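You operate a simulated robot arm through the tools that you are given. There is no shell and no other tool.

The job below is to be done with a simulated two-armed robot. You get a single attempt, and the scene is never put back.

TASK
Pick up the teal cup with one hand, pass it to the other hand and put it on the shelf of the sled table. Set down upright: teal cup.

It is judged by the outcome, as a careful person would: the job done as asked, and still so three seconds after it is handed in. It fails if anything else is knocked over, pushed out of place, dropped, spilled or broken.

THE ROBOT
Two 6-joint arms with two-finger parallel grippers on one trunk, on a base that drives. Base frame: it is fixed to the floor where the robot stands at the start and does not move with it; the origin is under the middle of the robot, x ahead of it, y to its left, z up. Lengths are in m, angles in degrees, forces in N, time in s.
The left shoulder is at the start at [-0.105, 0.177, 0.734], the right one opposite. With the tool pointing down near the work surface each hand reaches from about 0.1 to 0.68 m from the robot's upright axis, wherever it stands, measured 20 degrees to its own side. Places, roughly: shelf of the sled table [1.8, 1.4, 0.3]; teal cup [1.5, 1.25, 0.75]. Payload 1.57 kg a hand.
The TCP of each hand is the grasp point between the finger pads, 0.03 m short of the fingertips. In the tool frame z runs along the fingers and y along their closing line. Largest opening 0.08 m; finger width 0.017, thickness 0.012; the body of the gripper, 0.04 by 0.082 m, starts 0.08 m behind the TCP.
Orientation is that of the tool frame in the base frame, as a unit quaternion [x, y, z, w]. With the fingers straight down and closing along the base's y, the tool's x points along the base's -x, its y along +y and its z along -z.

THE INTERFACE
- The arms move only by the tool send_rows. It takes "left_commands", "right_commands" or both (then of equal length, played together; a hand with none holds still); each is a list of rows, each a list of 7 numbers: the shift along the tool's x, y, z in m, then the turn, a rotation vector about the tool's x, y, z in degrees, then the finger opening in m, from 0 to 0.08. In form: [[tx, ty, tz, rx, ry, rz, claw], ...]. A call has 1 to 20 rows; each row shifts and turns the commanded pose from where the row before left it, along the tool's axes as they then stand. Each row takes 0.2 s and may step no farther than 0.05 m and 8.6 degrees from the row before; otherwise, or with a gripper value out of range, the whole call is refused. A pose out of reach is approached as far as the arm can. The call stops where the force on the tool passes 40 N (or 10 N more than at its start, if that is more) or the arm is blocked; 0.2 s more then pass. The fingers move at their own pace (about 0.072 m/s each) and stop on an object; they squeeze with about 21 N. The grip force told is the motor's: it shows also when the fingers shut on nothing. Time passes only in rows, and 0.2 s behind the last, so rows that do not move let the fingers close. The reply holds the time, the measured pose of the TCP, the force on the tool along the base axes, the opening and the grip force, in the units named above and with some noise, with the torque about the TCP (base axes, N m) and any sound that the robot's microphone picked up, and new pictures: "pictures" is both (left out), scene, wrist or none (wrist: the cameras of the hands that moved).
- Cameras (640 x 400 px; columns grow to the right, rows downward): "scene" is now at [0.048, -0.0092, 1.4674]; the picture's right is [-0.12, -0.99, 0.00], its down [-0.63, 0.07, -0.77] and it looks along [0.76, -0.09, -0.64] (base axes); focal length 258 px, centre (320, 200). "left" rides on the left gripper at [0.072, 0.007, -0.122] in its tool frame; the picture's right is [-0.09, 1.00, 0.00], its down [-0.84, -0.08, -0.54] and it looks along [-0.54, -0.05, 0.84] (tool axes); focal length 238 px, centre (320, 200). "right" rides on the right gripper at [0.072, -0.007, -0.122] in its tool frame; the picture's right is [0.09, 1.00, 0.00], its down [-0.84, 0.08, -0.54] and it looks along [-0.54, 0.05, 0.84] (tool axes); focal length 238 px, centre (320, 200). There is no depth. A picture from a camera that has moved, and an enlarged one, comes with that camera's place and axes in the base frame and with its lens.
- lift_body(by): slides the trunk up (or, below 0, down) by that many m; the arms and the scene camera ride with it, the base frame stays. It gives what a move gives, with no picture.
- base_move(legs): drives the robot by 1 to 6 legs, each [ahead, left, turn to the left] in m, m and degrees, along the robot's own axes; the way and the turn of a leg run together, so that a leg with both is an arc; at most 1.5 m and 180 degrees a leg. The arms and the cameras ride along, it lands a little off, and it stops where it bumps. It gives what a move gives, and a new picture of the scene camera.
- head_to(pan, tilt): turns the head with the scene camera to pan (to the left, within 143 degrees either way) and tilt (down, from -29 to 69), counted from straight ahead of the robot. It gives what a move gives, and a new picture of the scene camera.
- inspect(camera, box): a new picture of the part [left, top, right, bottom] of that camera's present view, enlarged. The clock stands still meanwhile.
- hand_in(): hands the job in; it is judged then, once.

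Nothing tells you exact positions but the pictures and the camera data. Unless the task says otherwise, let go and move clear before handing in.

The tools are called after "Request:" by a JSON object that holds its "op" and its "data". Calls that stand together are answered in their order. send_rows: Moves the arms, as the interface text tells. Its arguments: {"type":"object","properties":{"left_commands":{"type":"array","items":{"type":"array","items":{"type":"number"}}},"right_commands":{"type":"array","items":{"type":"array","items":{"type":"number"}}},"pictures":{"type":"string","enum":["both","scene","wrist","none"]}},"required":[]} The other tools are called the same way: lift_body (by) slides the trunk up or down; base_move (legs) drives the base; head_to (pan, tilt) turns the head that bears the scene camera; inspect (camera, box) takes an enlarged picture of a part of a camera's view; hand_in () hands the job in.

At the start:

```text
clock: 0.0
left_position: [0.4308, 0.2044, 1.0193]
left_tcp_rot: [0.0, 1.0, -0.001, 0.0]
left_ft_force: [-0.9, 0.2, 0.3]
left_ft_torque: [0.02, 0.03, 0.0]
left_finger_gap: 0.0799
left_finger_force: 0.2
right_position: [0.4351, -0.2232, 1.0495]
right_tcp_rot: [0.001, 1.0, 0.0, 0.001]
right_ft_force: [0.0, -0.8, -0.2]
right_ft_torque: [0.05, 0.0, 0.02]
right_finger_gap: 0.0802
right_finger_force: 0.0
trunk travel left (down, up): [-0.175, 0.153]
robot x, y, heading: [-0.003, 0.0004, 0.0]
head pan, tilt: [-6.6, 39.7]
```

scene: 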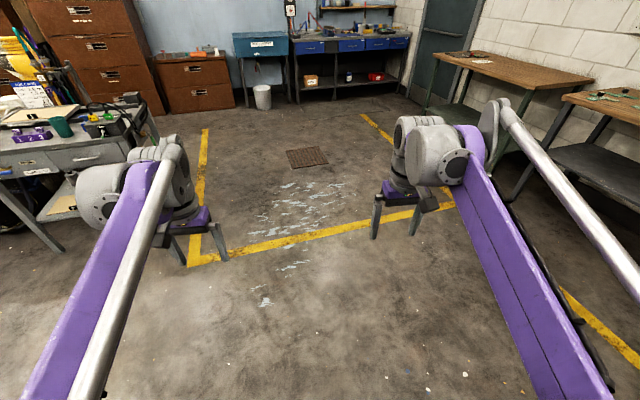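
right: 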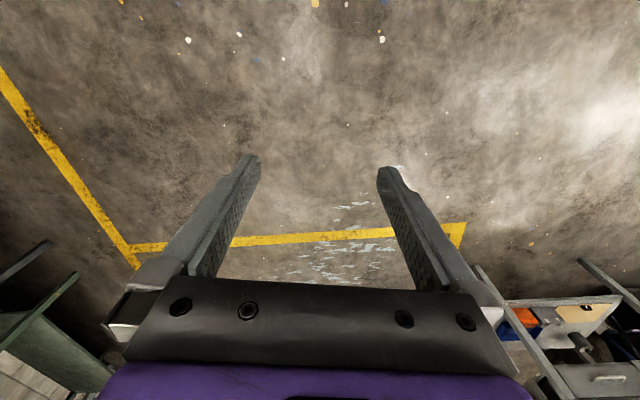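
left: 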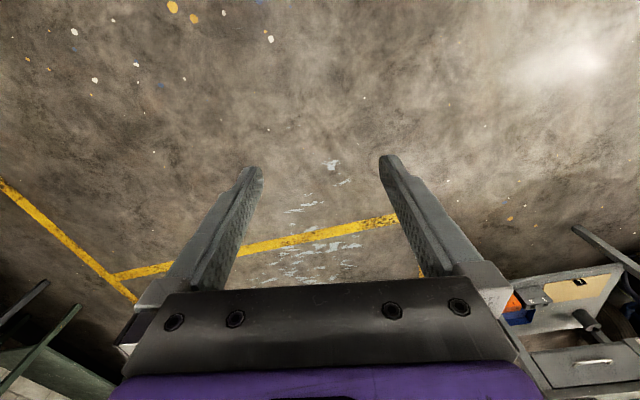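

I see a workbench to the left-front with a teal cup near its edge and a lower shelf beneath it. I'll turn the head to look at it better.

Request:
{"op": "head_to", "data": {"pan": 40, "tilt": 25}}

```text
clock: 1.1
left_position: [0.4313, 0.2046, 1.0211]
left_tcp_rot: [0.0, 1.0, -0.001, 0.0]
left_ft_force: [-0.3, -0.1, -0.1]
left_ft_torque: [0.01, -0.03, 0.0]
left_finger_gap: 0.08
left_finger_force: 0.0
right_position: [0.4359, -0.2238, 1.0481]
right_tcp_rot: [0.0, 1.0, 0.0, 0.0]
right_ft_force: [0.7, 0.0, -0.8]
right_ft_torque: [0.0, 0.0, -0.02]
right_finger_gap: 0.0798
right_finger_force: 0.0
trunk travel left (down, up): [-0.175, 0.153]
robot x, y, heading: [0.0027, 0.0011, -0.1]
head pan, tilt: [40.0, 25.0]
camera scene: at [0.034, 0.0598, 1.4902], right [0.64, -0.77, 0.0], down [-0.32, -0.27, -0.91], along [0.69, 0.58, -0.42], focal length 258 px, centre (320, 200)
```

scene: 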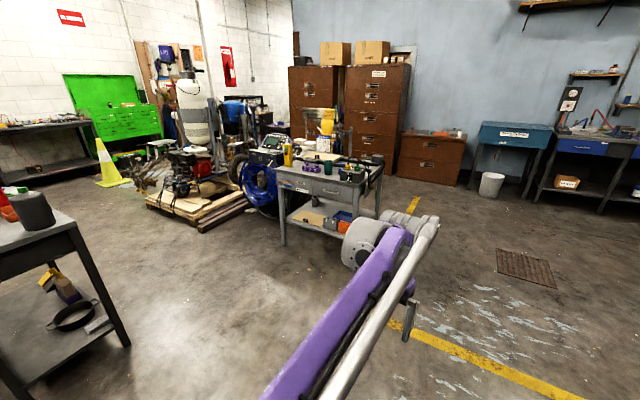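

Request:
{"op": "inspect", "data": {"camera": "scene", "box": [230, 110, 430, 250]}}

```text
2.86 times, centred on (330, 180) of scene
camera zoom: at [0.034, 0.0598, 1.4902], right [0.64, -0.77, 0.0], down [-0.32, -0.27, -0.91], along [0.69, 0.58, -0.42], focal length 738 px, centre (291, 257)
```

zoom: 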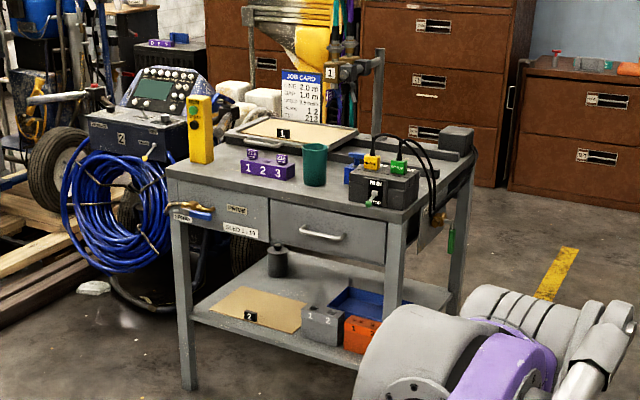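

The sled table stands about 1.5 m ahead and to the left, its front facing me and yawed about 10°. The cup is on its top near the front edge. I'll drive part way in front of it and look again.

Request:
{"op": "base_move", "data": {"legs": [[0.55, 0.9, 10]]}}

Request:
{"op": "head_to", "data": {"pan": 10, "tilt": 38}}

```text
clock: 9.4
left_position: [0.8549, 1.2289, 1.0213]
left_tcp_rot: [-0.092, 0.996, 0.0, 0.001]
left_ft_force: [-0.4, -0.2, 0.3]
left_ft_torque: [0.03, 0.0, 0.0]
left_finger_gap: 0.08
left_finger_force: 0.1
right_position: [0.9374, 0.8097, 1.0484]
right_tcp_rot: [-0.093, 0.996, 0.0, -0.001]
right_ft_force: [-0.1, 0.5, -0.1]
right_ft_torque: [-0.01, -0.01, -0.01]
right_finger_gap: 0.08
right_finger_force: 0.1
trunk travel left (down, up): [-0.175, 0.153]
robot x, y, heading: [0.4667, 0.9491, 10.5]
head pan, tilt: [40.0, 25.0]
camera scene: at [0.4913, 1.0144, 1.4902], right [0.77, -0.64, 0.0], down [-0.27, -0.33, -0.91], along [0.58, 0.7, -0.42], focal length 258 px, centre (320, 200)
```

scene: 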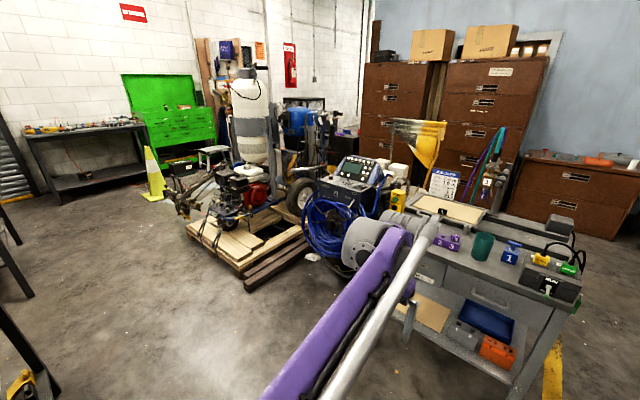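

```text
clock: 10.4
left_position: [0.8547, 1.229, 1.0207]
left_tcp_rot: [-0.093, 0.996, 0.001, 0.0]
left_ft_force: [-0.7, -0.7, 0.7]
left_ft_torque: [0.0, 0.0, -0.02]
left_finger_gap: 0.08
left_finger_force: 0.0
right_position: [0.9388, 0.8088, 1.0484]
right_tcp_rot: [-0.092, 0.996, 0.0, 0.0]
right_ft_force: [-0.6, 0.3, 0.0]
right_ft_torque: [0.03, 0.04, -0.03]
right_finger_gap: 0.0801
right_finger_force: 0.0
trunk travel left (down, up): [-0.175, 0.153]
robot x, y, heading: [0.468, 0.9466, 10.7]
head pan, tilt: [10.0, 38.0]
camera scene: at [0.5135, 0.9736, 1.4699], right [0.35, -0.94, 0.0], down [-0.58, -0.22, -0.79], along [0.74, 0.28, -0.62], focal length 258 px, centre (320, 200)
```

scene: 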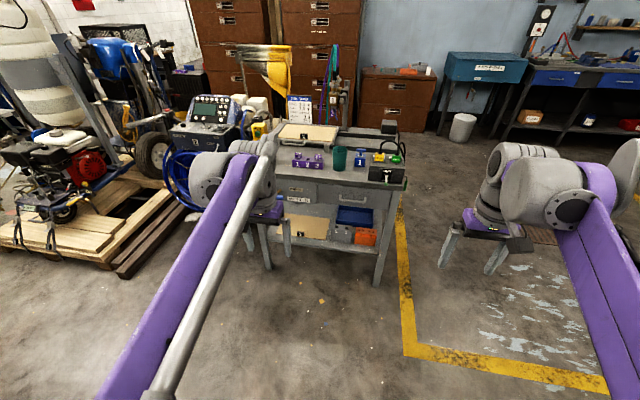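

Request:
{"op": "inspect", "data": {"camera": "scene", "box": [250, 110, 420, 290]}}

Request:
{"op": "inspect", "data": {"camera": "scene", "box": [285, 125, 415, 205]}}

Request:
{"op": "inspect", "data": {"camera": "scene", "box": [260, 180, 390, 260]}}

```text
2.22 times, centred on (335, 200) of scene
camera zoom: at [0.5135, 0.9736, 1.4699], right [0.35, -0.94, 0.0], down [-0.58, -0.22, -0.79], along [0.74, 0.28, -0.62], focal length 574 px, centre (287, 200)
```

zoom: 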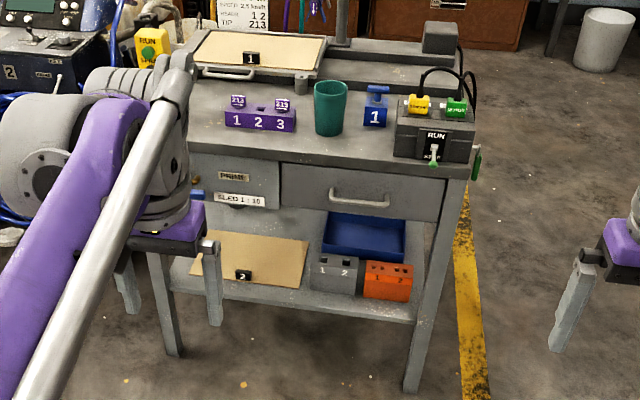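

```text
4.92 times, centred on (350, 165) of scene
camera zoom: at [0.5135, 0.9736, 1.4699], right [0.35, -0.94, 0.0], down [-0.58, -0.22, -0.79], along [0.74, 0.28, -0.62], focal length 1271 px, centre (172, 372)
```

zoom: 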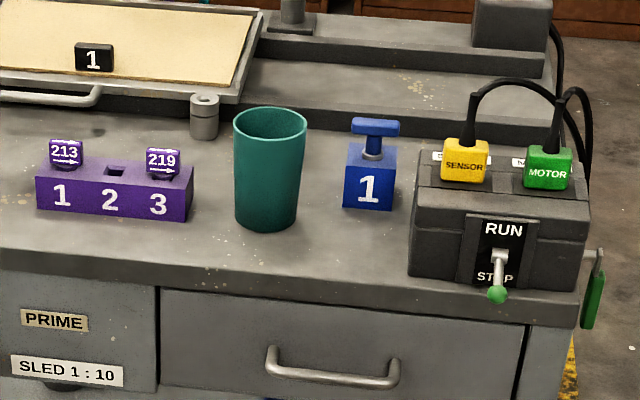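

```text
4.92 times, centred on (325, 220) of scene
camera zoom: at [0.5135, 0.9736, 1.4699], right [0.35, -0.94, 0.0], down [-0.58, -0.22, -0.79], along [0.74, 0.28, -0.62], focal length 1271 px, centre (295, 102)
```

zoom: 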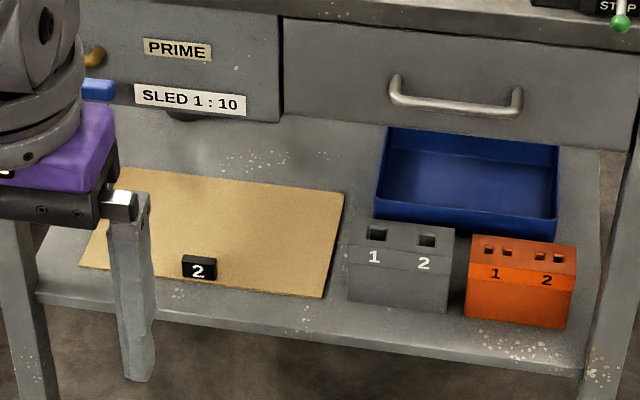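

The table top is at about z 0.79 and the shelf at about 0.30. The cup stands near (1.59, 1.28), about 0.07 wide and 0.105 tall. There is bare shelf behind mat 2. My plan is to pick with the right hand from above, hand over to the left, and set the cup in from the front. I'll drive up now.

Request:
{"op": "base_move", "data": {"legs": [[0.56, 0.17, 0]]}}

Request:
{"op": "head_to", "data": {"pan": 0, "tilt": 48}}

```text
clock: 13.7
left_position: [1.368, 1.501, 1.0205]
left_tcp_rot: [-0.094, 0.996, 0.0, 0.0]
left_ft_force: [0.9, 0.4, 0.3]
left_ft_torque: [0.0, 0.04, 0.0]
left_finger_gap: 0.0799
left_finger_force: 0.0
right_position: [1.452, 1.0828, 1.0475]
right_tcp_rot: [-0.094, 0.996, 0.0, 0.0]
right_ft_force: [-0.4, -1.6, 0.6]
right_ft_torque: [-0.02, -0.01, -0.01]
right_finger_gap: 0.0798
right_finger_force: 0.2
trunk travel left (down, up): [-0.175, 0.153]
robot x, y, heading: [0.9834, 1.2208, 10.7]
head pan, tilt: [10.0, 38.0]
camera scene: at [1.0274, 1.2439, 1.4699], right [0.36, -0.93, 0.0], down [-0.58, -0.22, -0.79], along [0.74, 0.28, -0.62], focal length 258 px, centre (320, 200)
```

scene: 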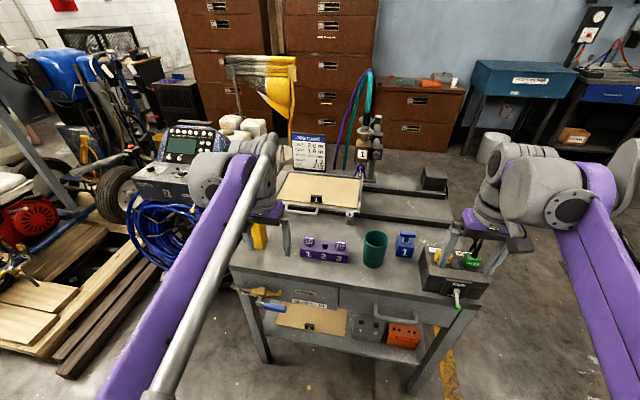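

```text
clock: 14.4
left_position: [1.3677, 1.5009, 1.021]
left_tcp_rot: [-0.094, 0.996, 0.0, 0.0]
left_ft_force: [-0.2, -0.1, 0.5]
left_ft_torque: [0.03, 0.02, 0.01]
left_finger_gap: 0.0802
left_finger_force: 0.1
right_position: [1.4522, 1.082, 1.0485]
right_tcp_rot: [-0.094, 0.996, 0.0, 0.0]
right_ft_force: [-0.2, 0.4, -1.3]
right_ft_torque: [0.02, 0.0, 0.01]
right_finger_gap: 0.08
right_finger_force: 0.0
trunk travel left (down, up): [-0.175, 0.153]
robot x, y, heading: [0.9845, 1.2207, 11.0]
head pan, tilt: [0.0, 48.0]
camera scene: at [1.0237, 1.2279, 1.4555], right [0.19, -0.98, 0.0], down [-0.73, -0.14, -0.67], along [0.66, 0.13, -0.74], focal length 258 px, centre (320, 200)
```

scene: 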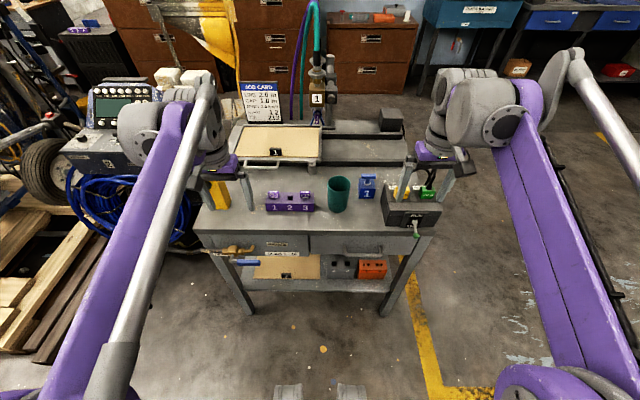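

The cup is clear in view. A valve with a blue handle sticks out of the table front on the left. I'll zoom in.

Request:
{"op": "inspect", "data": {"camera": "scene", "box": [240, 140, 440, 260]}}

Request:
{"op": "inspect", "data": {"camera": "scene", "box": [190, 220, 430, 330]}}

Request:
{"op": "inspect", "data": {"camera": "right", "box": [0, 0, 640, 400]}}

Request:
{"op": "inspect", "data": {"camera": "left", "box": [0, 0, 640, 400]}}

```text
3.20 times, centred on (340, 200) of scene
camera zoom: at [1.0237, 1.2279, 1.4555], right [0.19, -0.98, 0.0], down [-0.73, -0.14, -0.67], along [0.66, 0.13, -0.74], focal length 826 px, centre (256, 200)
```

zoom: 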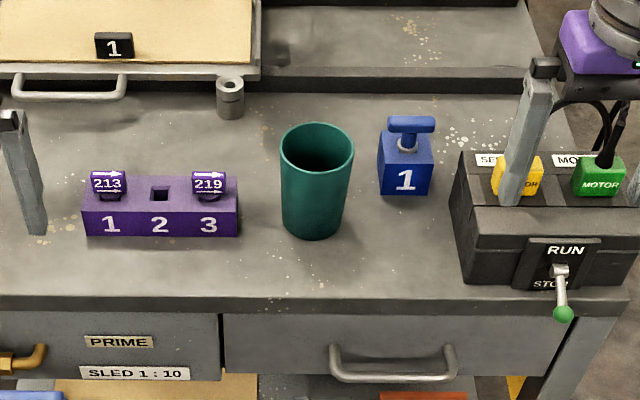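

```text
2.67 times, centred on (310, 275) of scene
camera zoom: at [1.0237, 1.2279, 1.4555], right [0.19, -0.98, 0.0], down [-0.73, -0.14, -0.67], along [0.66, 0.13, -0.74], focal length 689 px, centre (347, 0)
```

zoom: 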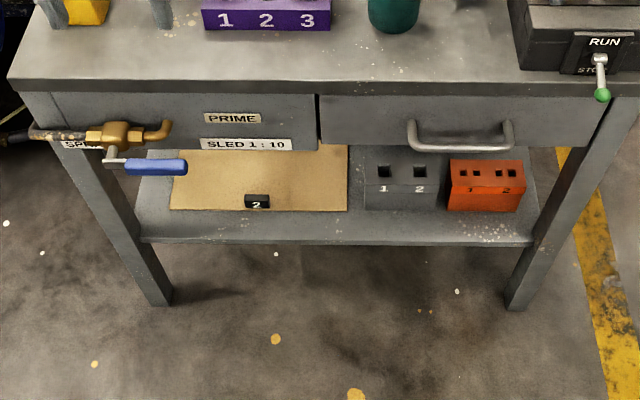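

```text
1.00 times, centred on (320, 200) of right (not enlarged: the box is as wide or as high as the picture)
camera zoom: at [1.383, 1.0609, 1.1712], right [-0.28, 0.96, 0.0], down [0.81, 0.23, 0.54], along [0.52, 0.15, -0.84], focal length 238 px, centre (320, 200)
```

zoom: 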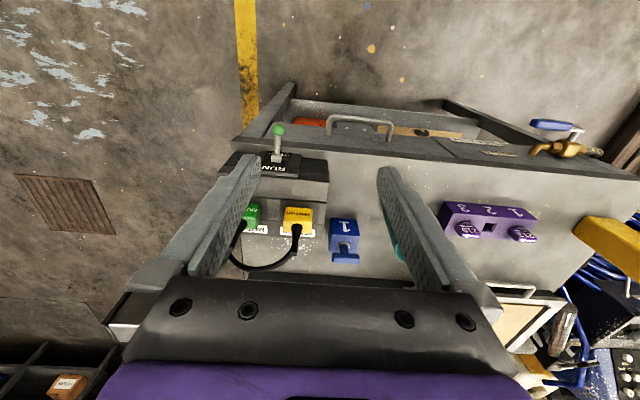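

```text
1.00 times, centred on (320, 200) of left (not enlarged: the box is as wide or as high as the picture)
camera zoom: at [1.295, 1.4934, 1.1438], right [-0.1, 1.0, 0.0], down [0.84, 0.08, 0.54], along [0.54, 0.05, -0.84], focal length 238 px, centre (320, 200)
```

zoom: 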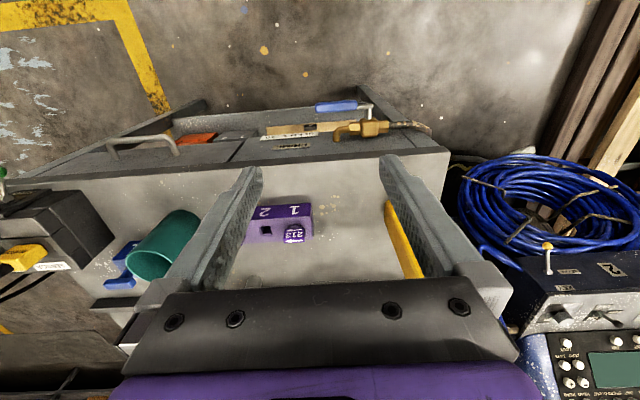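

The cup axis is at about (1.598, 1.280), its rim at z 0.90 and about 0.071 wide. I'll bring the right hand over it, staying high.

Request:
{"op": "send_rows", "data": {"right_commands": [[-0.03, 0.028, 0, 0, 0, 0, 0.08], [-0.03, 0.028, 0, 0, 0, 0, 0.08], [-0.03, 0.028, 0, 0, 0, 0, 0.08], [-0.03, 0.028, 0, 0, 0, 0, 0.08], [-0.03, 0.028, 0, 0, 0, 0, 0.08], [-0.03, 0.027, 0, 0, 0, 0, 0.08]], "pictures": "both"}}

```text
clock: 15.8
left_position: [1.3663, 1.5017, 1.0217]
left_tcp_rot: [-0.095, 0.996, 0.0, 0.0]
left_ft_force: [-0.4, 0.5, -0.8]
left_ft_torque: [0.01, -0.01, 0.01]
left_finger_gap: 0.0804
left_finger_force: 0.1
right_position: [1.5512, 1.2578, 1.0191]
right_tcp_rot: [-0.094, 0.996, 0.0, 0.0]
right_ft_force: [-0.2, 0.2, -0.4]
right_ft_torque: [-0.02, 0.0, 0.03]
right_finger_gap: 0.08
right_finger_force: 0.1
right hand out of reach, approached as far as the arm can: row 4, 5, 6
trunk travel left (down, up): [-0.175, 0.153]
robot x, y, heading: [0.98, 1.2225, 10.8]
head pan, tilt: [0.0, 48.0]
camera scene: at [1.024, 1.2286, 1.4554], right [0.19, -0.98, 0.0], down [-0.73, -0.14, -0.67], along [0.66, 0.13, -0.74], focal length 258 px, centre (320, 200)
camera right: at [1.4819, 1.2381, 1.1417], right [-0.28, 0.96, 0.0], down [0.81, 0.23, 0.54], along [0.52, 0.15, -0.84], focal length 238 px, centre (320, 200)
```

scene: 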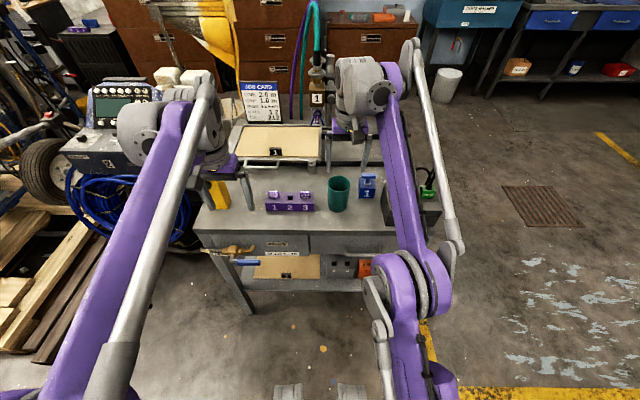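
right: 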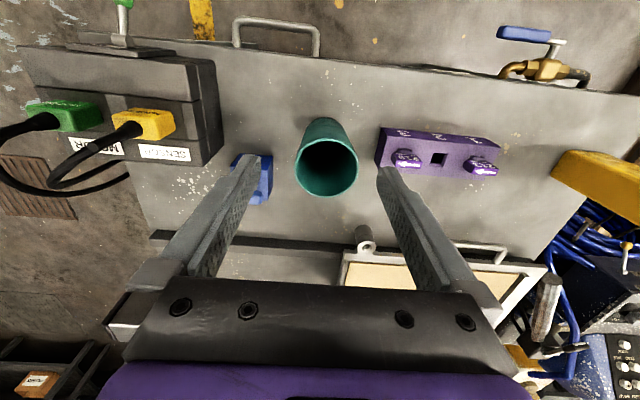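

The arm hits its reach limit, so the base has to come closer. I'll pull the hand back a little and drive 0.10 m ahead.

Request:
{"op": "send_rows", "data": {"right_commands": [[0.04, 0, 0, 0, 0, 0, 0.08], [0.04, 0, 0, 0, 0, 0, 0.08]], "pictures": "none"}}

Request:
{"op": "base_move", "data": {"legs": [[0.1, -0.04, 0]]}}

Request:
{"op": "inspect", "data": {"camera": "right", "box": [0, 0, 640, 400]}}

```text
clock: 16.4
left_position: [1.3672, 1.5018, 1.0214]
left_tcp_rot: [-0.094, 0.996, 0.0, 0.001]
left_ft_force: [0.4, -0.2, -0.1]
left_ft_torque: [0.0, 0.01, 0.04]
left_finger_gap: 0.0801
left_finger_force: 0.1
right_position: [1.4723, 1.2425, 1.0187]
right_tcp_rot: [-0.093, 0.996, 0.0, 0.0]
right_ft_force: [-0.2, -1.2, -0.6]
right_ft_torque: [0.02, 0.0, -0.04]
right_finger_gap: 0.0803
right_finger_force: 0.1
trunk travel left (down, up): [-0.175, 0.153]
robot x, y, heading: [0.9826, 1.2164, 10.8]
head pan, tilt: [0.0, 48.0]
```

```text
clock: 17.6
left_position: [1.4728, 1.4805, 1.0207]
left_tcp_rot: [-0.095, 0.996, 0.0, 0.0]
left_ft_force: [-0.2, 0.0, -0.8]
left_ft_torque: [-0.02, 0.0, 0.02]
left_finger_gap: 0.0801
left_finger_force: 0.1
right_position: [1.5791, 1.2227, 1.0172]
right_tcp_rot: [-0.094, 0.996, 0.0, 0.0]
right_ft_force: [-0.1, 0.8, 0.2]
right_ft_torque: [-0.02, 0.02, -0.01]
right_finger_gap: 0.0803
right_finger_force: 0.0
trunk travel left (down, up): [-0.175, 0.153]
robot x, y, heading: [1.0872, 1.1978, 10.8]
head pan, tilt: [0.0, 48.0]
camera scene: at [1.1298, 1.2078, 1.4554], right [0.19, -0.98, 0.0], down [-0.73, -0.14, -0.67], along [0.66, 0.13, -0.74], focal length 258 px, centre (320, 200)
```

scene: 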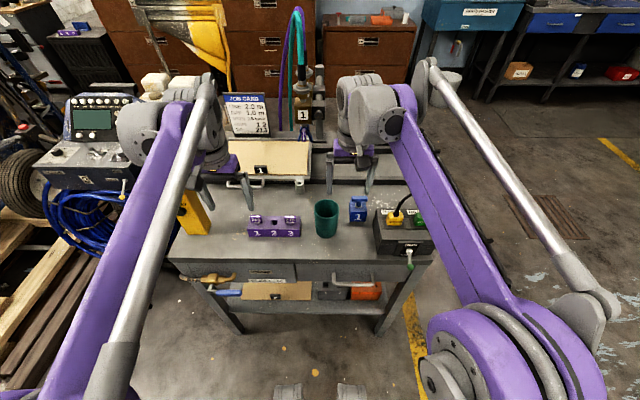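

```text
1.00 times, centred on (320, 200) of right (not enlarged: the box is as wide or as high as the picture)
camera zoom: at [1.5093, 1.2017, 1.1406], right [-0.28, 0.96, 0.0], down [0.81, 0.23, 0.54], along [0.52, 0.15, -0.84], focal length 238 px, centre (320, 200)
```

zoom: 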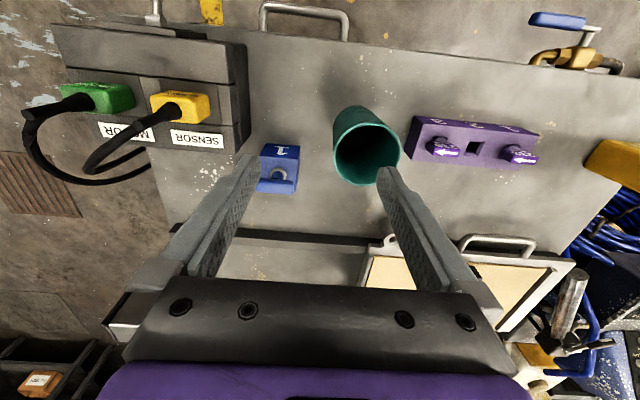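

From the wrist camera the cup is about 0.019 m further ahead and 0.052 m left of the right TCP. I'll move over it and check the alignment again.

Request:
{"op": "send_rows", "data": {"right_commands": [[-0.01, 0.026, 0, 0, 0, 0, 0.08], [-0.009, 0.026, 0, 0, 0, 0, 0.08], [0, 0, 0.02, 0, 0, 0, 0.08], [0, 0, 0, 0, 0, 0, 0.08]], "pictures": "wrist"}}

```text
clock: 18.6
left_position: [1.4725, 1.481, 1.0215]
left_tcp_rot: [-0.094, 0.996, 0.0, 0.0]
left_ft_force: [-0.6, 0.1, 0.1]
left_ft_torque: [0.0, 0.02, 0.04]
left_finger_gap: 0.0803
left_finger_force: 0.1
right_position: [1.5861, 1.2773, 0.9967]
right_tcp_rot: [-0.094, 0.996, 0.001, -0.001]
right_ft_force: [0.0, -0.3, 0.1]
right_ft_torque: [0.06, -0.01, 0.01]
right_finger_gap: 0.0801
right_finger_force: 0.0
trunk travel left (down, up): [-0.175, 0.153]
robot x, y, heading: [1.0893, 1.2012, 10.6]
head pan, tilt: [0.0, 48.0]
camera right: at [1.5176, 1.2573, 1.1203], right [-0.28, 0.96, 0.0], down [0.81, 0.23, 0.54], along [0.52, 0.15, -0.84], focal length 238 px, centre (320, 200)
```

right: 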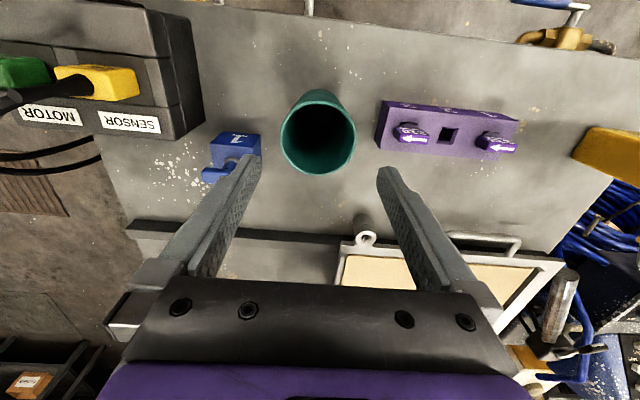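

Request:
{"op": "inspect", "data": {"camera": "right", "box": [220, 70, 420, 195]}}

```text
3.20 times, centred on (320, 132) of right
camera zoom: at [1.5176, 1.2573, 1.1203], right [-0.28, 0.96, 0.0], down [0.81, 0.23, 0.54], along [0.52, 0.15, -0.84], focal length 763 px, centre (320, 416)
```

zoom: 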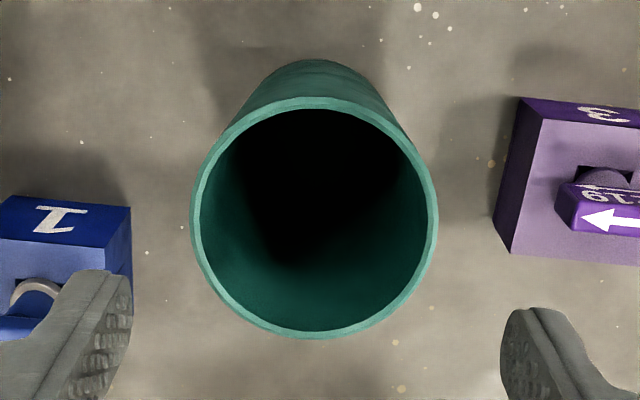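

The cup is centred to within about a millimetre. I'll go down until the tips are just above the rim, then check.

Request:
{"op": "send_rows", "data": {"right_commands": [[0, -0.001, 0.02, 0, 0, 0, 0.08], [0, 0, 0.02, 0, 0, 0, 0.08], [0, 0, 0, 0, 0, 0, 0.08]], "pictures": "none"}}

Request:
{"op": "inspect", "data": {"camera": "right", "box": [220, 60, 420, 185]}}

```text
clock: 19.4
left_position: [1.4711, 1.4802, 1.0214]
left_tcp_rot: [-0.094, 0.996, 0.0, 0.001]
left_ft_force: [-0.6, 0.0, 0.6]
left_ft_torque: [0.02, 0.0, 0.0]
left_finger_gap: 0.0801
left_finger_force: 0.0
right_position: [1.587, 1.2758, 0.9581]
right_tcp_rot: [-0.094, 0.996, 0.0, 0.0]
right_ft_force: [-0.1, 0.1, 0.5]
right_ft_torque: [0.01, 0.0, -0.03]
right_finger_gap: 0.08
right_finger_force: 0.0
trunk travel left (down, up): [-0.175, 0.153]
robot x, y, heading: [1.0887, 1.1997, 11.0]
head pan, tilt: [0.0, 48.0]
```

```text
3.20 times, centred on (320, 122) of right
camera zoom: at [1.5178, 1.2558, 1.0803], right [-0.28, 0.96, 0.0], down [0.81, 0.23, 0.54], along [0.52, 0.15, -0.84], focal length 763 px, centre (320, 448)
```

zoom: 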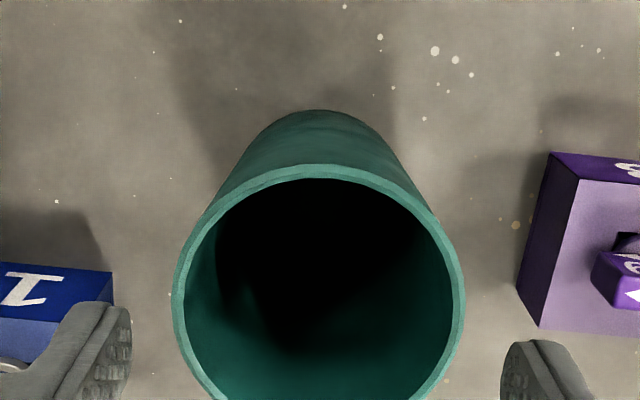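

The rim is still centred between the fingers, and the blocks either side stay about 1 cm clear. I'll go down to the grasp height.

Request:
{"op": "send_rows", "data": {"right_commands": [[0, 0.0005, 0.015, 0, 0, 0, 0.08], [0, 0, 0.015, 0, 0, 0, 0.08], [0, 0, 0.015, 0, 0, 0, 0.08], [0, 0, 0.015, 0, 0, 0, 0.08], [0, 0, 0.01, 0, 0, 0, 0.08], [0, 0, 0, 0, 0, 0, 0.08]], "pictures": "both"}}

```text
clock: 20.8
left_position: [1.4725, 1.4804, 1.0207]
left_tcp_rot: [-0.093, 0.996, 0.0, 0.0]
left_ft_force: [0.3, 0.4, 0.2]
left_ft_torque: [0.0, 0.0, 0.01]
left_finger_gap: 0.0802
left_finger_force: 0.1
right_position: [1.5858, 1.276, 0.8882]
right_tcp_rot: [-0.093, 0.996, 0.0, 0.0]
right_ft_force: [-0.2, 0.2, 0.0]
right_ft_torque: [0.02, 0.04, 0.03]
right_finger_gap: 0.0801
right_finger_force: 0.1
trunk travel left (down, up): [-0.175, 0.153]
robot x, y, heading: [1.0848, 1.2004, 10.5]
head pan, tilt: [0.0, 48.0]
camera scene: at [1.1291, 1.208, 1.4554], right [0.19, -0.98, 0.0], down [-0.73, -0.14, -0.67], along [0.66, 0.13, -0.74], focal length 258 px, centre (320, 200)
camera right: at [1.5178, 1.2559, 1.0103], right [-0.28, 0.96, 0.0], down [0.81, 0.23, 0.54], along [0.52, 0.15, -0.84], focal length 238 px, centre (320, 200)
```

scene: 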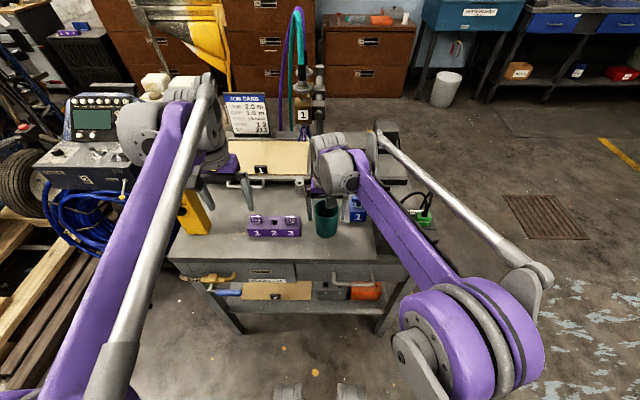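
right: 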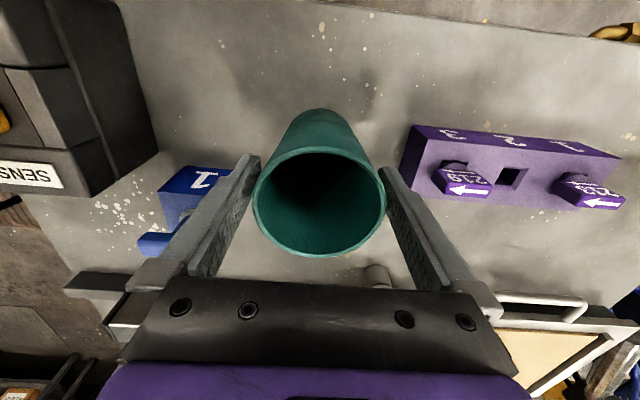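

The fingers straddle the rim evenly. I'll close on it.

Request:
{"op": "send_rows", "data": {"right_commands": [[0, 0, 0, 0, 0, 0, 0.05], [0, 0, 0, 0, 0, 0, 0.05], [0, 0, 0, 0, 0, 0, 0.05]], "pictures": "wrist"}}

```text
clock: 21.6
left_position: [1.4728, 1.481, 1.0214]
left_tcp_rot: [-0.095, 0.996, 0.0, 0.0]
left_ft_force: [-0.2, 0.5, -0.8]
left_ft_torque: [0.01, 0.02, 0.03]
left_finger_gap: 0.0801
left_finger_force: 0.1
right_position: [1.5875, 1.2767, 0.8878]
right_tcp_rot: [-0.094, 0.996, 0.0, 0.0]
right_ft_force: [0.2, -0.5, -0.1]
right_ft_torque: [-0.04, 0.02, 0.01]
right_finger_gap: 0.071
right_finger_force: 21.2
trunk travel left (down, up): [-0.175, 0.153]
robot x, y, heading: [1.089, 1.1961, 10.6]
head pan, tilt: [0.0, 48.0]
camera right: at [1.5178, 1.256, 1.0105], right [-0.28, 0.96, 0.0], down [0.81, 0.23, 0.54], along [0.52, 0.15, -0.84], focal length 238 px, centre (320, 200)
```

right: 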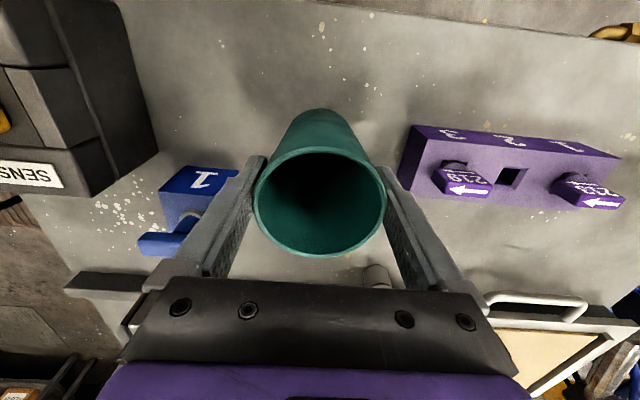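

It is gripped at 0.071 m with 21 N. I'll lift straight up slowly.

Request:
{"op": "send_rows", "data": {"right_commands": [[0, 0, -0.01, 0, 0, 0, 0.05], [0, 0, -0.02, 0, 0, 0, 0.05], [0, 0, -0.02, 0, 0, 0, 0.05], [0, 0, -0.02, 0, 0, 0, 0.05], [0, 0, -0.02, 0, 0, 0, 0.05], [0, 0, -0.02, 0, 0, 0, 0.05], [0, 0, 0, 0, 0, 0, 0.05]], "pictures": "both"}}

```text
clock: 23.2
left_position: [1.472, 1.4813, 1.0217]
left_tcp_rot: [-0.094, 0.996, 0.0, 0.001]
left_ft_force: [-0.3, -1.0, 0.0]
left_ft_torque: [-0.04, 0.03, 0.01]
left_finger_gap: 0.0801
left_finger_force: 0.1
right_position: [1.5863, 1.2754, 0.9983]
right_tcp_rot: [-0.094, 0.996, 0.0, 0.0]
right_ft_force: [0.5, 0.1, -0.9]
right_ft_torque: [-0.01, -0.01, 0.02]
right_finger_gap: 0.0707
right_finger_force: 20.9
trunk travel left (down, up): [-0.175, 0.153]
robot x, y, heading: [1.0874, 1.1987, 10.9]
head pan, tilt: [0.0, 48.0]
camera scene: at [1.1292, 1.208, 1.4554], right [0.19, -0.98, 0.0], down [-0.73, -0.14, -0.67], along [0.66, 0.13, -0.74], focal length 258 px, centre (320, 200)
camera right: at [1.5176, 1.2559, 1.1209], right [-0.28, 0.96, 0.0], down [0.81, 0.23, 0.54], along [0.52, 0.15, -0.84], focal length 238 px, centre (320, 200)
```

scene: 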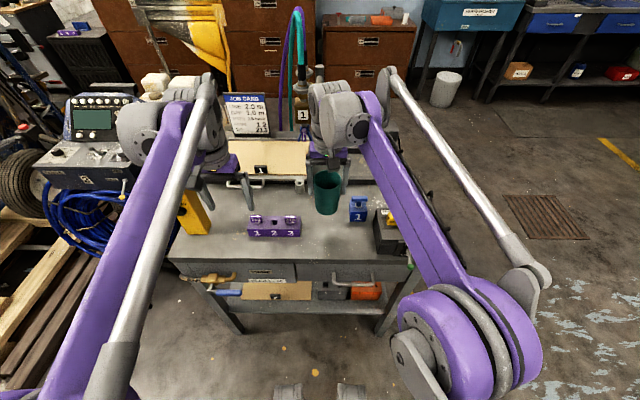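
right: 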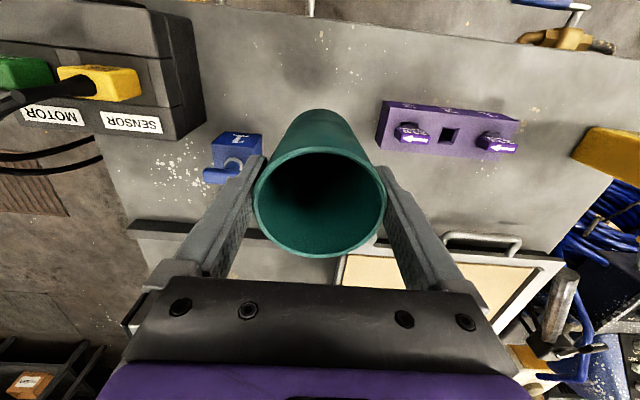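

The cup is held and light. I'll back away from the table so the handover happens in open space.

Request:
{"op": "base_move", "data": {"legs": [[-0.45, 0, 0]]}}

Request:
{"op": "send_rows", "data": {"left_commands": [[0.03, 0.01, 0, 0, 0, 0, 0.08], [0.03, 0.01, 0, 0, 0, 0, 0.08], [0.03, 0.01, 0, 0, 0, 0, 0.08], [0, 0, 0, 0, -8.5, 0, 0.08], [0, 0, 0, 0, -8.5, 0, 0.08], [0, 0, 0, 0, -8.5, 0, 0.08], [0, 0, 0, 0, -8.5, 0, 0.08], [0, 0, 0, 0, -8.5, 0, 0.08], [0, 0, 0, 0, -8.5, 0, 0.08], [0, 0, 0, 0, -9, 0, 0.08]], "pictures": "both"}}

```text
clock: 25.9
left_position: [1.0211, 1.3962, 1.0205]
left_tcp_rot: [-0.097, 0.995, 0.0, 0.0]
left_ft_force: [-0.5, 1.6, 0.0]
left_ft_torque: [0.04, -0.01, 0.02]
left_finger_gap: 0.08
left_finger_force: 0.0
right_position: [1.1361, 1.1907, 0.9977]
right_tcp_rot: [-0.097, 0.995, 0.0, 0.0]
right_ft_force: [0.7, -0.3, -1.1]
right_ft_torque: [0.01, -0.03, 0.03]
right_finger_gap: 0.0712
right_finger_force: 21.0
trunk travel left (down, up): [-0.175, 0.153]
robot x, y, heading: [0.6384, 1.116, 11.1]
head pan, tilt: [0.0, 48.0]
camera scene: at [0.679, 1.1211, 1.4554], right [0.19, -0.98, 0.0], down [-0.73, -0.14, -0.67], along [0.66, 0.13, -0.74], focal length 258 px, centre (320, 200)
```

scene: 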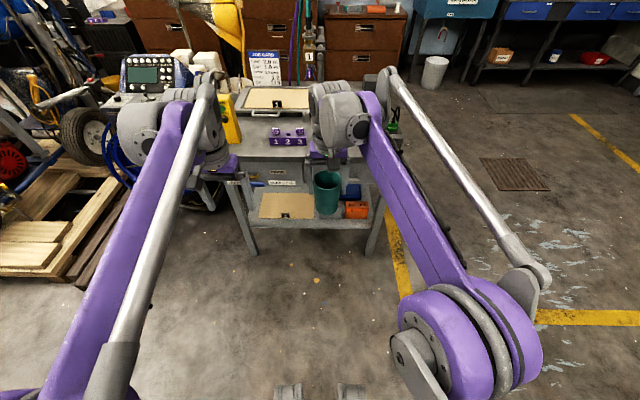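

```text
refused: row 10 steps farther than a row can; nothing moved
```

Request:
{"op": "send_rows", "data": {"left_commands": [[0.03, 0.01, 0, 0, 0, 0, 0.08], [0.03, 0.01, 0, 0, 0, 0, 0.08], [0.03, 0.01, 0, 0, 0, 0, 0.08], [0, 0, 0, 0, -8.5, 0, 0.08], [0, 0, 0, 0, -8.5, 0, 0.08], [0, 0, 0, 0, -8.5, 0, 0.08], [0, 0, 0, 0, -8.5, 0, 0.08], [0, 0, 0, 0, -8.5, 0, 0.08], [0, 0, 0, 0, -8.5, 0, 0.08], [0, 0, 0, 0, -8.5, 0, 0.08]], "pictures": "both"}}

```text
clock: 28.1
left_position: [0.9267, 1.4084, 1.0209]
left_tcp_rot: [-0.085, 0.864, 0.049, 0.494]
left_ft_force: [0.2, 0.8, 0.5]
left_ft_torque: [0.02, -0.02, -0.02]
left_finger_gap: 0.0801
left_finger_force: 0.0
right_position: [1.136, 1.1916, 0.9983]
right_tcp_rot: [-0.096, 0.995, 0.0, 0.0]
right_ft_force: [-0.5, 0.3, -0.6]
right_ft_torque: [-0.01, -0.03, -0.01]
right_finger_gap: 0.0713
right_finger_force: 20.9
trunk travel left (down, up): [-0.175, 0.153]
robot x, y, heading: [0.6392, 1.116, 11.1]
head pan, tilt: [0.0, 48.0]
camera scene: at [0.6791, 1.1211, 1.4555], right [0.19, -0.98, 0.0], down [-0.73, -0.14, -0.67], along [0.66, 0.13, -0.74], focal length 258 px, centre (320, 200)
camera left: at [0.7864, 1.3869, 1.0215], right [-0.15, 0.99, 0.08], down [-0.03, -0.09, 1.0], along [0.99, 0.14, 0.04], focal length 238 px, centre (320, 200)
```

scene: 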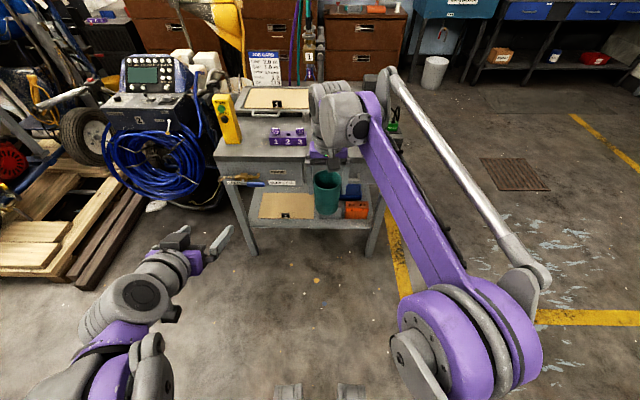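
left: 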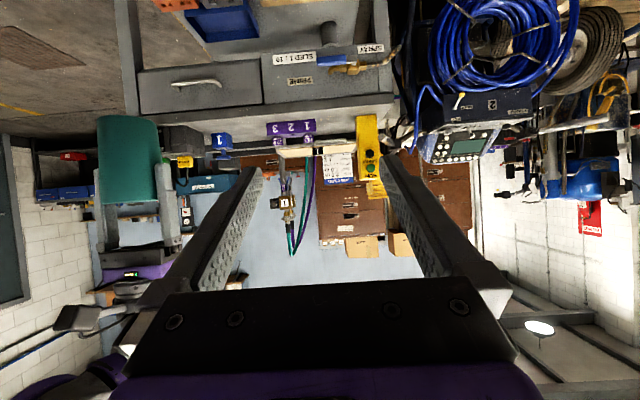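

The left hand is pitched about 30° below horizontal and works well. I'll bring the right hand with the cup a bit toward the middle, and the left hand in line behind the cup.

Request:
{"op": "send_rows", "data": {"right_commands": [[0.006, 0.01, 0, 0, 0, 0, 0.05], [0.006, 0.01, 0, 0, 0, 0, 0.05], [0.006, 0.01, 0, 0, 0, 0, 0.05], [0.006, 0.01, 0, 0, 0, 0, 0.05], [0.006, 0.01, 0, 0, 0, 0, 0.05], [0, 0, 0, 0, 0, 0, 0.05]], "left_commands": [[0.0006, -0.0406, 0.004, 0, 0, 0, 0.08], [0.0006, -0.0406, 0.004, 0, 0, 0, 0.08], [0.0006, -0.0406, 0.004, 0, 0, 0, 0.08], [0.0006, -0.0406, 0.004, 0, 0, 0, 0.08], [0.0006, -0.0406, 0.004, 0, 0, 0, 0.08], [0, 0, 0, 0, 0, 0, 0.08]], "pictures": "both"}}

```text
clock: 29.6
left_position: [0.9821, 1.2113, 1.0088]
left_tcp_rot: [-0.084, 0.865, 0.048, 0.493]
left_ft_force: [-0.4, 0.5, -0.1]
left_ft_torque: [-0.01, -0.01, 0.0]
left_finger_gap: 0.08
left_finger_force: 0.0
right_position: [1.0968, 1.2357, 0.9981]
right_tcp_rot: [-0.096, 0.995, -0.001, 0.0]
right_ft_force: [-0.5, -0.2, -0.3]
right_ft_torque: [-0.01, 0.01, 0.02]
right_finger_gap: 0.0711
right_finger_force: 20.4
trunk travel left (down, up): [-0.175, 0.153]
robot x, y, heading: [0.6376, 1.115, 11.1]
head pan, tilt: [0.0, 48.0]
camera scene: at [0.679, 1.1214, 1.4554], right [0.19, -0.98, 0.0], down [-0.73, -0.14, -0.67], along [0.66, 0.13, -0.74], focal length 258 px, centre (320, 200)
camera right: at [1.0282, 1.2144, 1.121], right [-0.28, 0.96, 0.0], down [0.81, 0.24, 0.54], along [0.52, 0.15, -0.84], focal length 238 px, centre (320, 200)
camera left: at [0.8408, 1.1907, 1.009], right [-0.15, 0.99, 0.08], down [-0.03, -0.08, 1.0], along [0.99, 0.14, 0.04], focal length 238 px, centre (320, 200)
```

scene: 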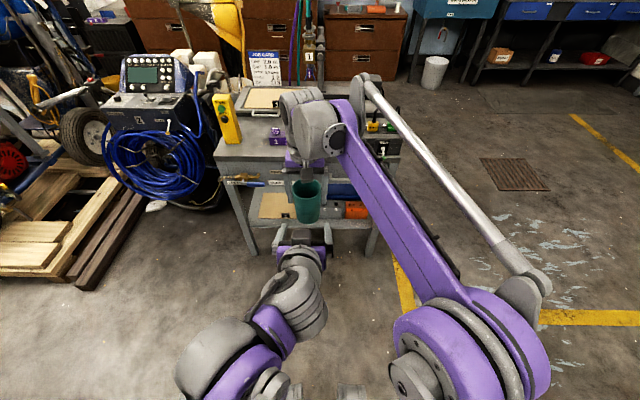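
right: 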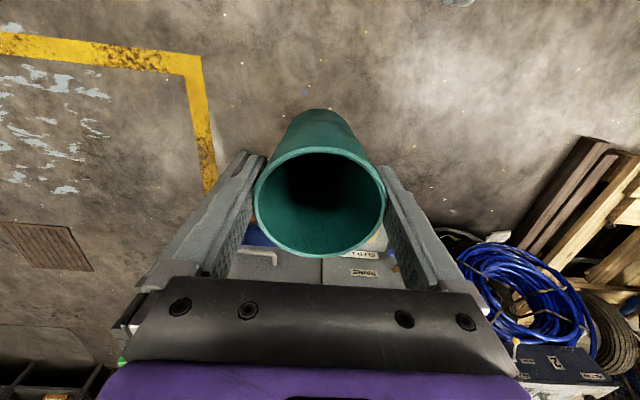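
left: 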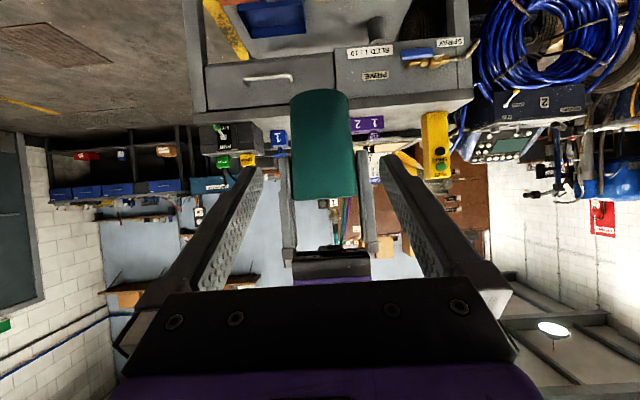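

I have a clear view: the cup hangs upright with the left hand lined up behind it to within 2 mm. I'll advance halfway and check.

Request:
{"op": "send_rows", "data": {"left_commands": [[-0.0007, 0.0005, 0.018, 0, 0, 0, 0.08], [-0.0007, 0.0005, 0.018, 0, 0, 0, 0.08], [-0.0007, 0.0005, 0.018, 0, 0, 0, 0.08], [-0.0007, 0.0005, 0.018, 0, 0, 0, 0.08], [0, 0, 0, 0, 0, 0, 0.08]], "pictures": "both"}}

```text
clock: 30.8
left_position: [1.0434, 1.2265, 0.9744]
left_tcp_rot: [-0.084, 0.864, 0.048, 0.494]
left_ft_force: [-0.3, -1.0, 0.6]
left_ft_torque: [-0.01, -0.04, 0.01]
left_finger_gap: 0.0799
left_finger_force: 0.0
right_position: [1.0972, 1.2353, 0.9981]
right_tcp_rot: [-0.097, 0.995, 0.0, 0.0]
right_ft_force: [0.3, 0.1, -1.0]
right_ft_torque: [0.0, 0.01, -0.01]
right_finger_gap: 0.0711
right_finger_force: 20.7
trunk travel left (down, up): [-0.175, 0.153]
robot x, y, heading: [0.6386, 1.114, 11.2]
head pan, tilt: [0.0, 48.0]
camera scene: at [0.6791, 1.1213, 1.4554], right [0.19, -0.98, 0.0], down [-0.73, -0.14, -0.67], along [0.66, 0.13, -0.74], focal length 258 px, centre (320, 200)
camera left: at [0.9031, 1.2051, 0.9748], right [-0.15, 0.99, 0.08], down [-0.03, -0.08, 1.0], along [0.99, 0.14, 0.04], focal length 238 px, centre (320, 200)
```

scene: 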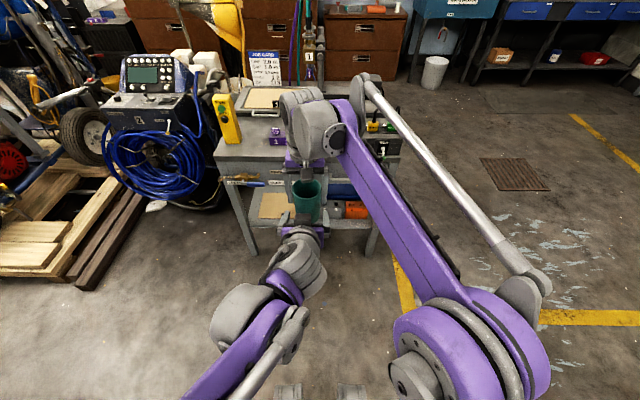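
left: 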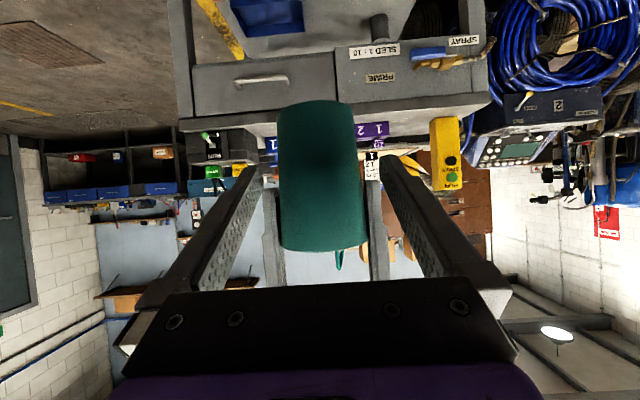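

Alignment still looks good. I'll advance the remaining 6 cm so the left fingers straddle the lower half of the cup.

Request:
{"op": "send_rows", "data": {"left_commands": [[0, -0.001, 0.012, 0, 0, 0, 0.08], [0, 0, 0.012, 0, 0, 0, 0.08], [0, 0, 0.012, 0, 0, 0, 0.08], [0, 0, 0.012, 0, 0, 0, 0.08], [0, 0, 0.012, 0, 0, 0, 0.08], [0, 0, 0.003, 0, 0, 0, 0.08], [0, 0, 0, 0, 0, 0, 0.08]], "pictures": "both"}}

```text
clock: 32.4
left_position: [1.0967, 1.234, 0.9423]
left_tcp_rot: [-0.084, 0.864, 0.048, 0.494]
left_ft_force: [-0.3, 0.0, -0.8]
left_ft_torque: [0.03, 0.01, 0.02]
left_finger_gap: 0.0801
left_finger_force: 0.1
right_position: [1.0969, 1.2344, 0.9983]
right_tcp_rot: [-0.096, 0.995, -0.001, 0.0]
right_ft_force: [0.4, 0.0, -0.8]
right_ft_torque: [-0.02, 0.01, 0.0]
right_finger_gap: 0.0709
right_finger_force: 21.1
trunk travel left (down, up): [-0.175, 0.153]
robot x, y, heading: [0.6381, 1.1146, 11.1]
head pan, tilt: [0.0, 48.0]
camera scene: at [0.6795, 1.1212, 1.4554], right [0.19, -0.98, 0.0], down [-0.73, -0.14, -0.67], along [0.66, 0.13, -0.74], focal length 258 px, centre (320, 200)
camera left: at [0.9566, 1.2144, 0.9427], right [-0.15, 0.99, 0.08], down [-0.03, -0.08, 1.0], along [0.99, 0.14, 0.04], focal length 238 px, centre (320, 200)
```

scene: 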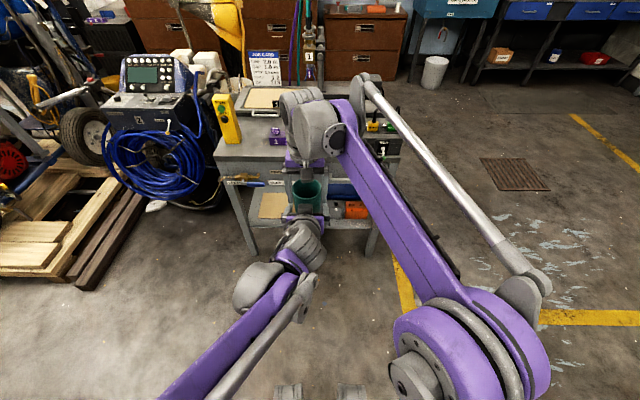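
left: 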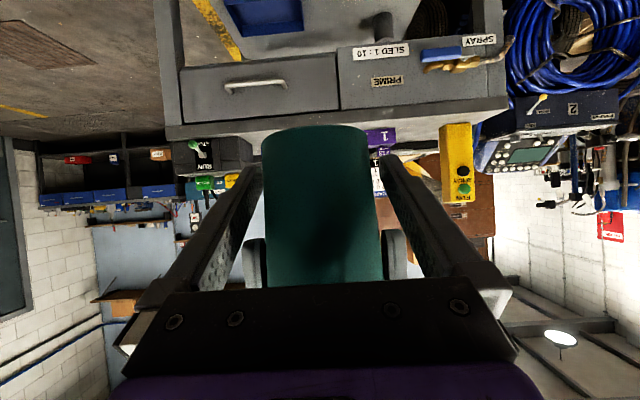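

Both TCPs are in line and the left fingers straddle the cup below the right ones. I'll close the left hand.

Request:
{"op": "send_rows", "data": {"left_commands": [[0, 0, 0, 0, 0, 0, 0.045], [0, 0, 0, 0, 0, 0, 0.045], [0, 0, 0, 0, 0, 0, 0.045]], "pictures": "wrist"}}

```text
clock: 33.1
left_position: [1.0976, 1.2342, 0.9418]
left_tcp_rot: [-0.084, 0.864, 0.048, 0.494]
left_ft_force: [2.5, -7.9, -3.6]
left_ft_torque: [0.25, 0.08, -0.02]
left_finger_gap: 0.065
left_finger_force: 20.7
right_position: [1.0972, 1.2357, 0.9983]
right_tcp_rot: [-0.097, 0.995, 0.001, -0.001]
right_ft_force: [-1.7, 7.6, 2.9]
right_ft_torque: [0.16, 0.04, 0.01]
right_finger_gap: 0.0709
right_finger_force: 20.5
trunk travel left (down, up): [-0.175, 0.153]
robot x, y, heading: [0.6381, 1.1155, 11.3]
head pan, tilt: [0.0, 48.0]
camera left: at [0.9565, 1.2141, 0.9428], right [-0.14, 0.99, 0.08], down [-0.03, -0.08, 1.0], along [0.99, 0.14, 0.04], focal length 238 px, centre (320, 200)
```

left: 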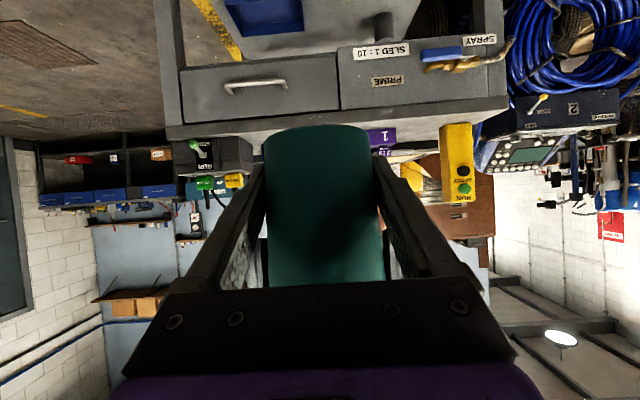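

The left hand holds the cup at 0.065 m, with a small sideways strain of 8 N. I'll ease it by about a millimetre.

Request:
{"op": "send_rows", "data": {"left_commands": [[0, -0.001, 0, 0, 0, 0, 0.045], [0, 0, 0, 0, 0, 0, 0.045]], "pictures": "none"}}

```text
clock: 33.8
left_position: [1.0961, 1.2333, 0.9431]
left_tcp_rot: [-0.083, 0.864, 0.047, 0.494]
left_ft_force: [2.5, -4.6, -4.5]
left_ft_torque: [0.14, 0.09, -0.12]
left_finger_gap: 0.0647
left_finger_force: 21.0
right_position: [1.0977, 1.2349, 0.9987]
right_tcp_rot: [-0.096, 0.995, 0.0, 0.0]
right_ft_force: [-2.4, 4.4, 3.5]
right_ft_torque: [0.12, 0.07, 0.12]
right_finger_gap: 0.0709
right_finger_force: 21.3
trunk travel left (down, up): [-0.175, 0.153]
robot x, y, heading: [0.6391, 1.1106, 11.4]
head pan, tilt: [0.0, 48.0]
```

Request:
{"op": "send_rows", "data": {"left_commands": [[0, -0.001, 0, 0, 0, 0, 0.045], [0.001, 0, 0, 0, 0, 0, 0.045]], "pictures": "none"}}

```text
clock: 34.4
left_position: [1.0972, 1.2329, 0.9418]
left_tcp_rot: [-0.084, 0.864, 0.048, 0.494]
left_ft_force: [2.7, 4.3, 6.9]
left_ft_torque: [-0.23, 0.25, 0.05]
left_finger_gap: 0.0646
left_finger_force: 21.0
right_position: [1.0971, 1.2342, 0.9985]
right_tcp_rot: [-0.096, 0.995, -0.001, 0.0]
right_ft_force: [-3.5, -4.5, -9.4]
right_ft_torque: [-0.01, -0.05, -0.03]
right_finger_gap: 0.071
right_finger_force: 21.1
trunk travel left (down, up): [-0.175, 0.153]
robot x, y, heading: [0.6421, 1.1127, 11.0]
head pan, tilt: [0.0, 48.0]
```

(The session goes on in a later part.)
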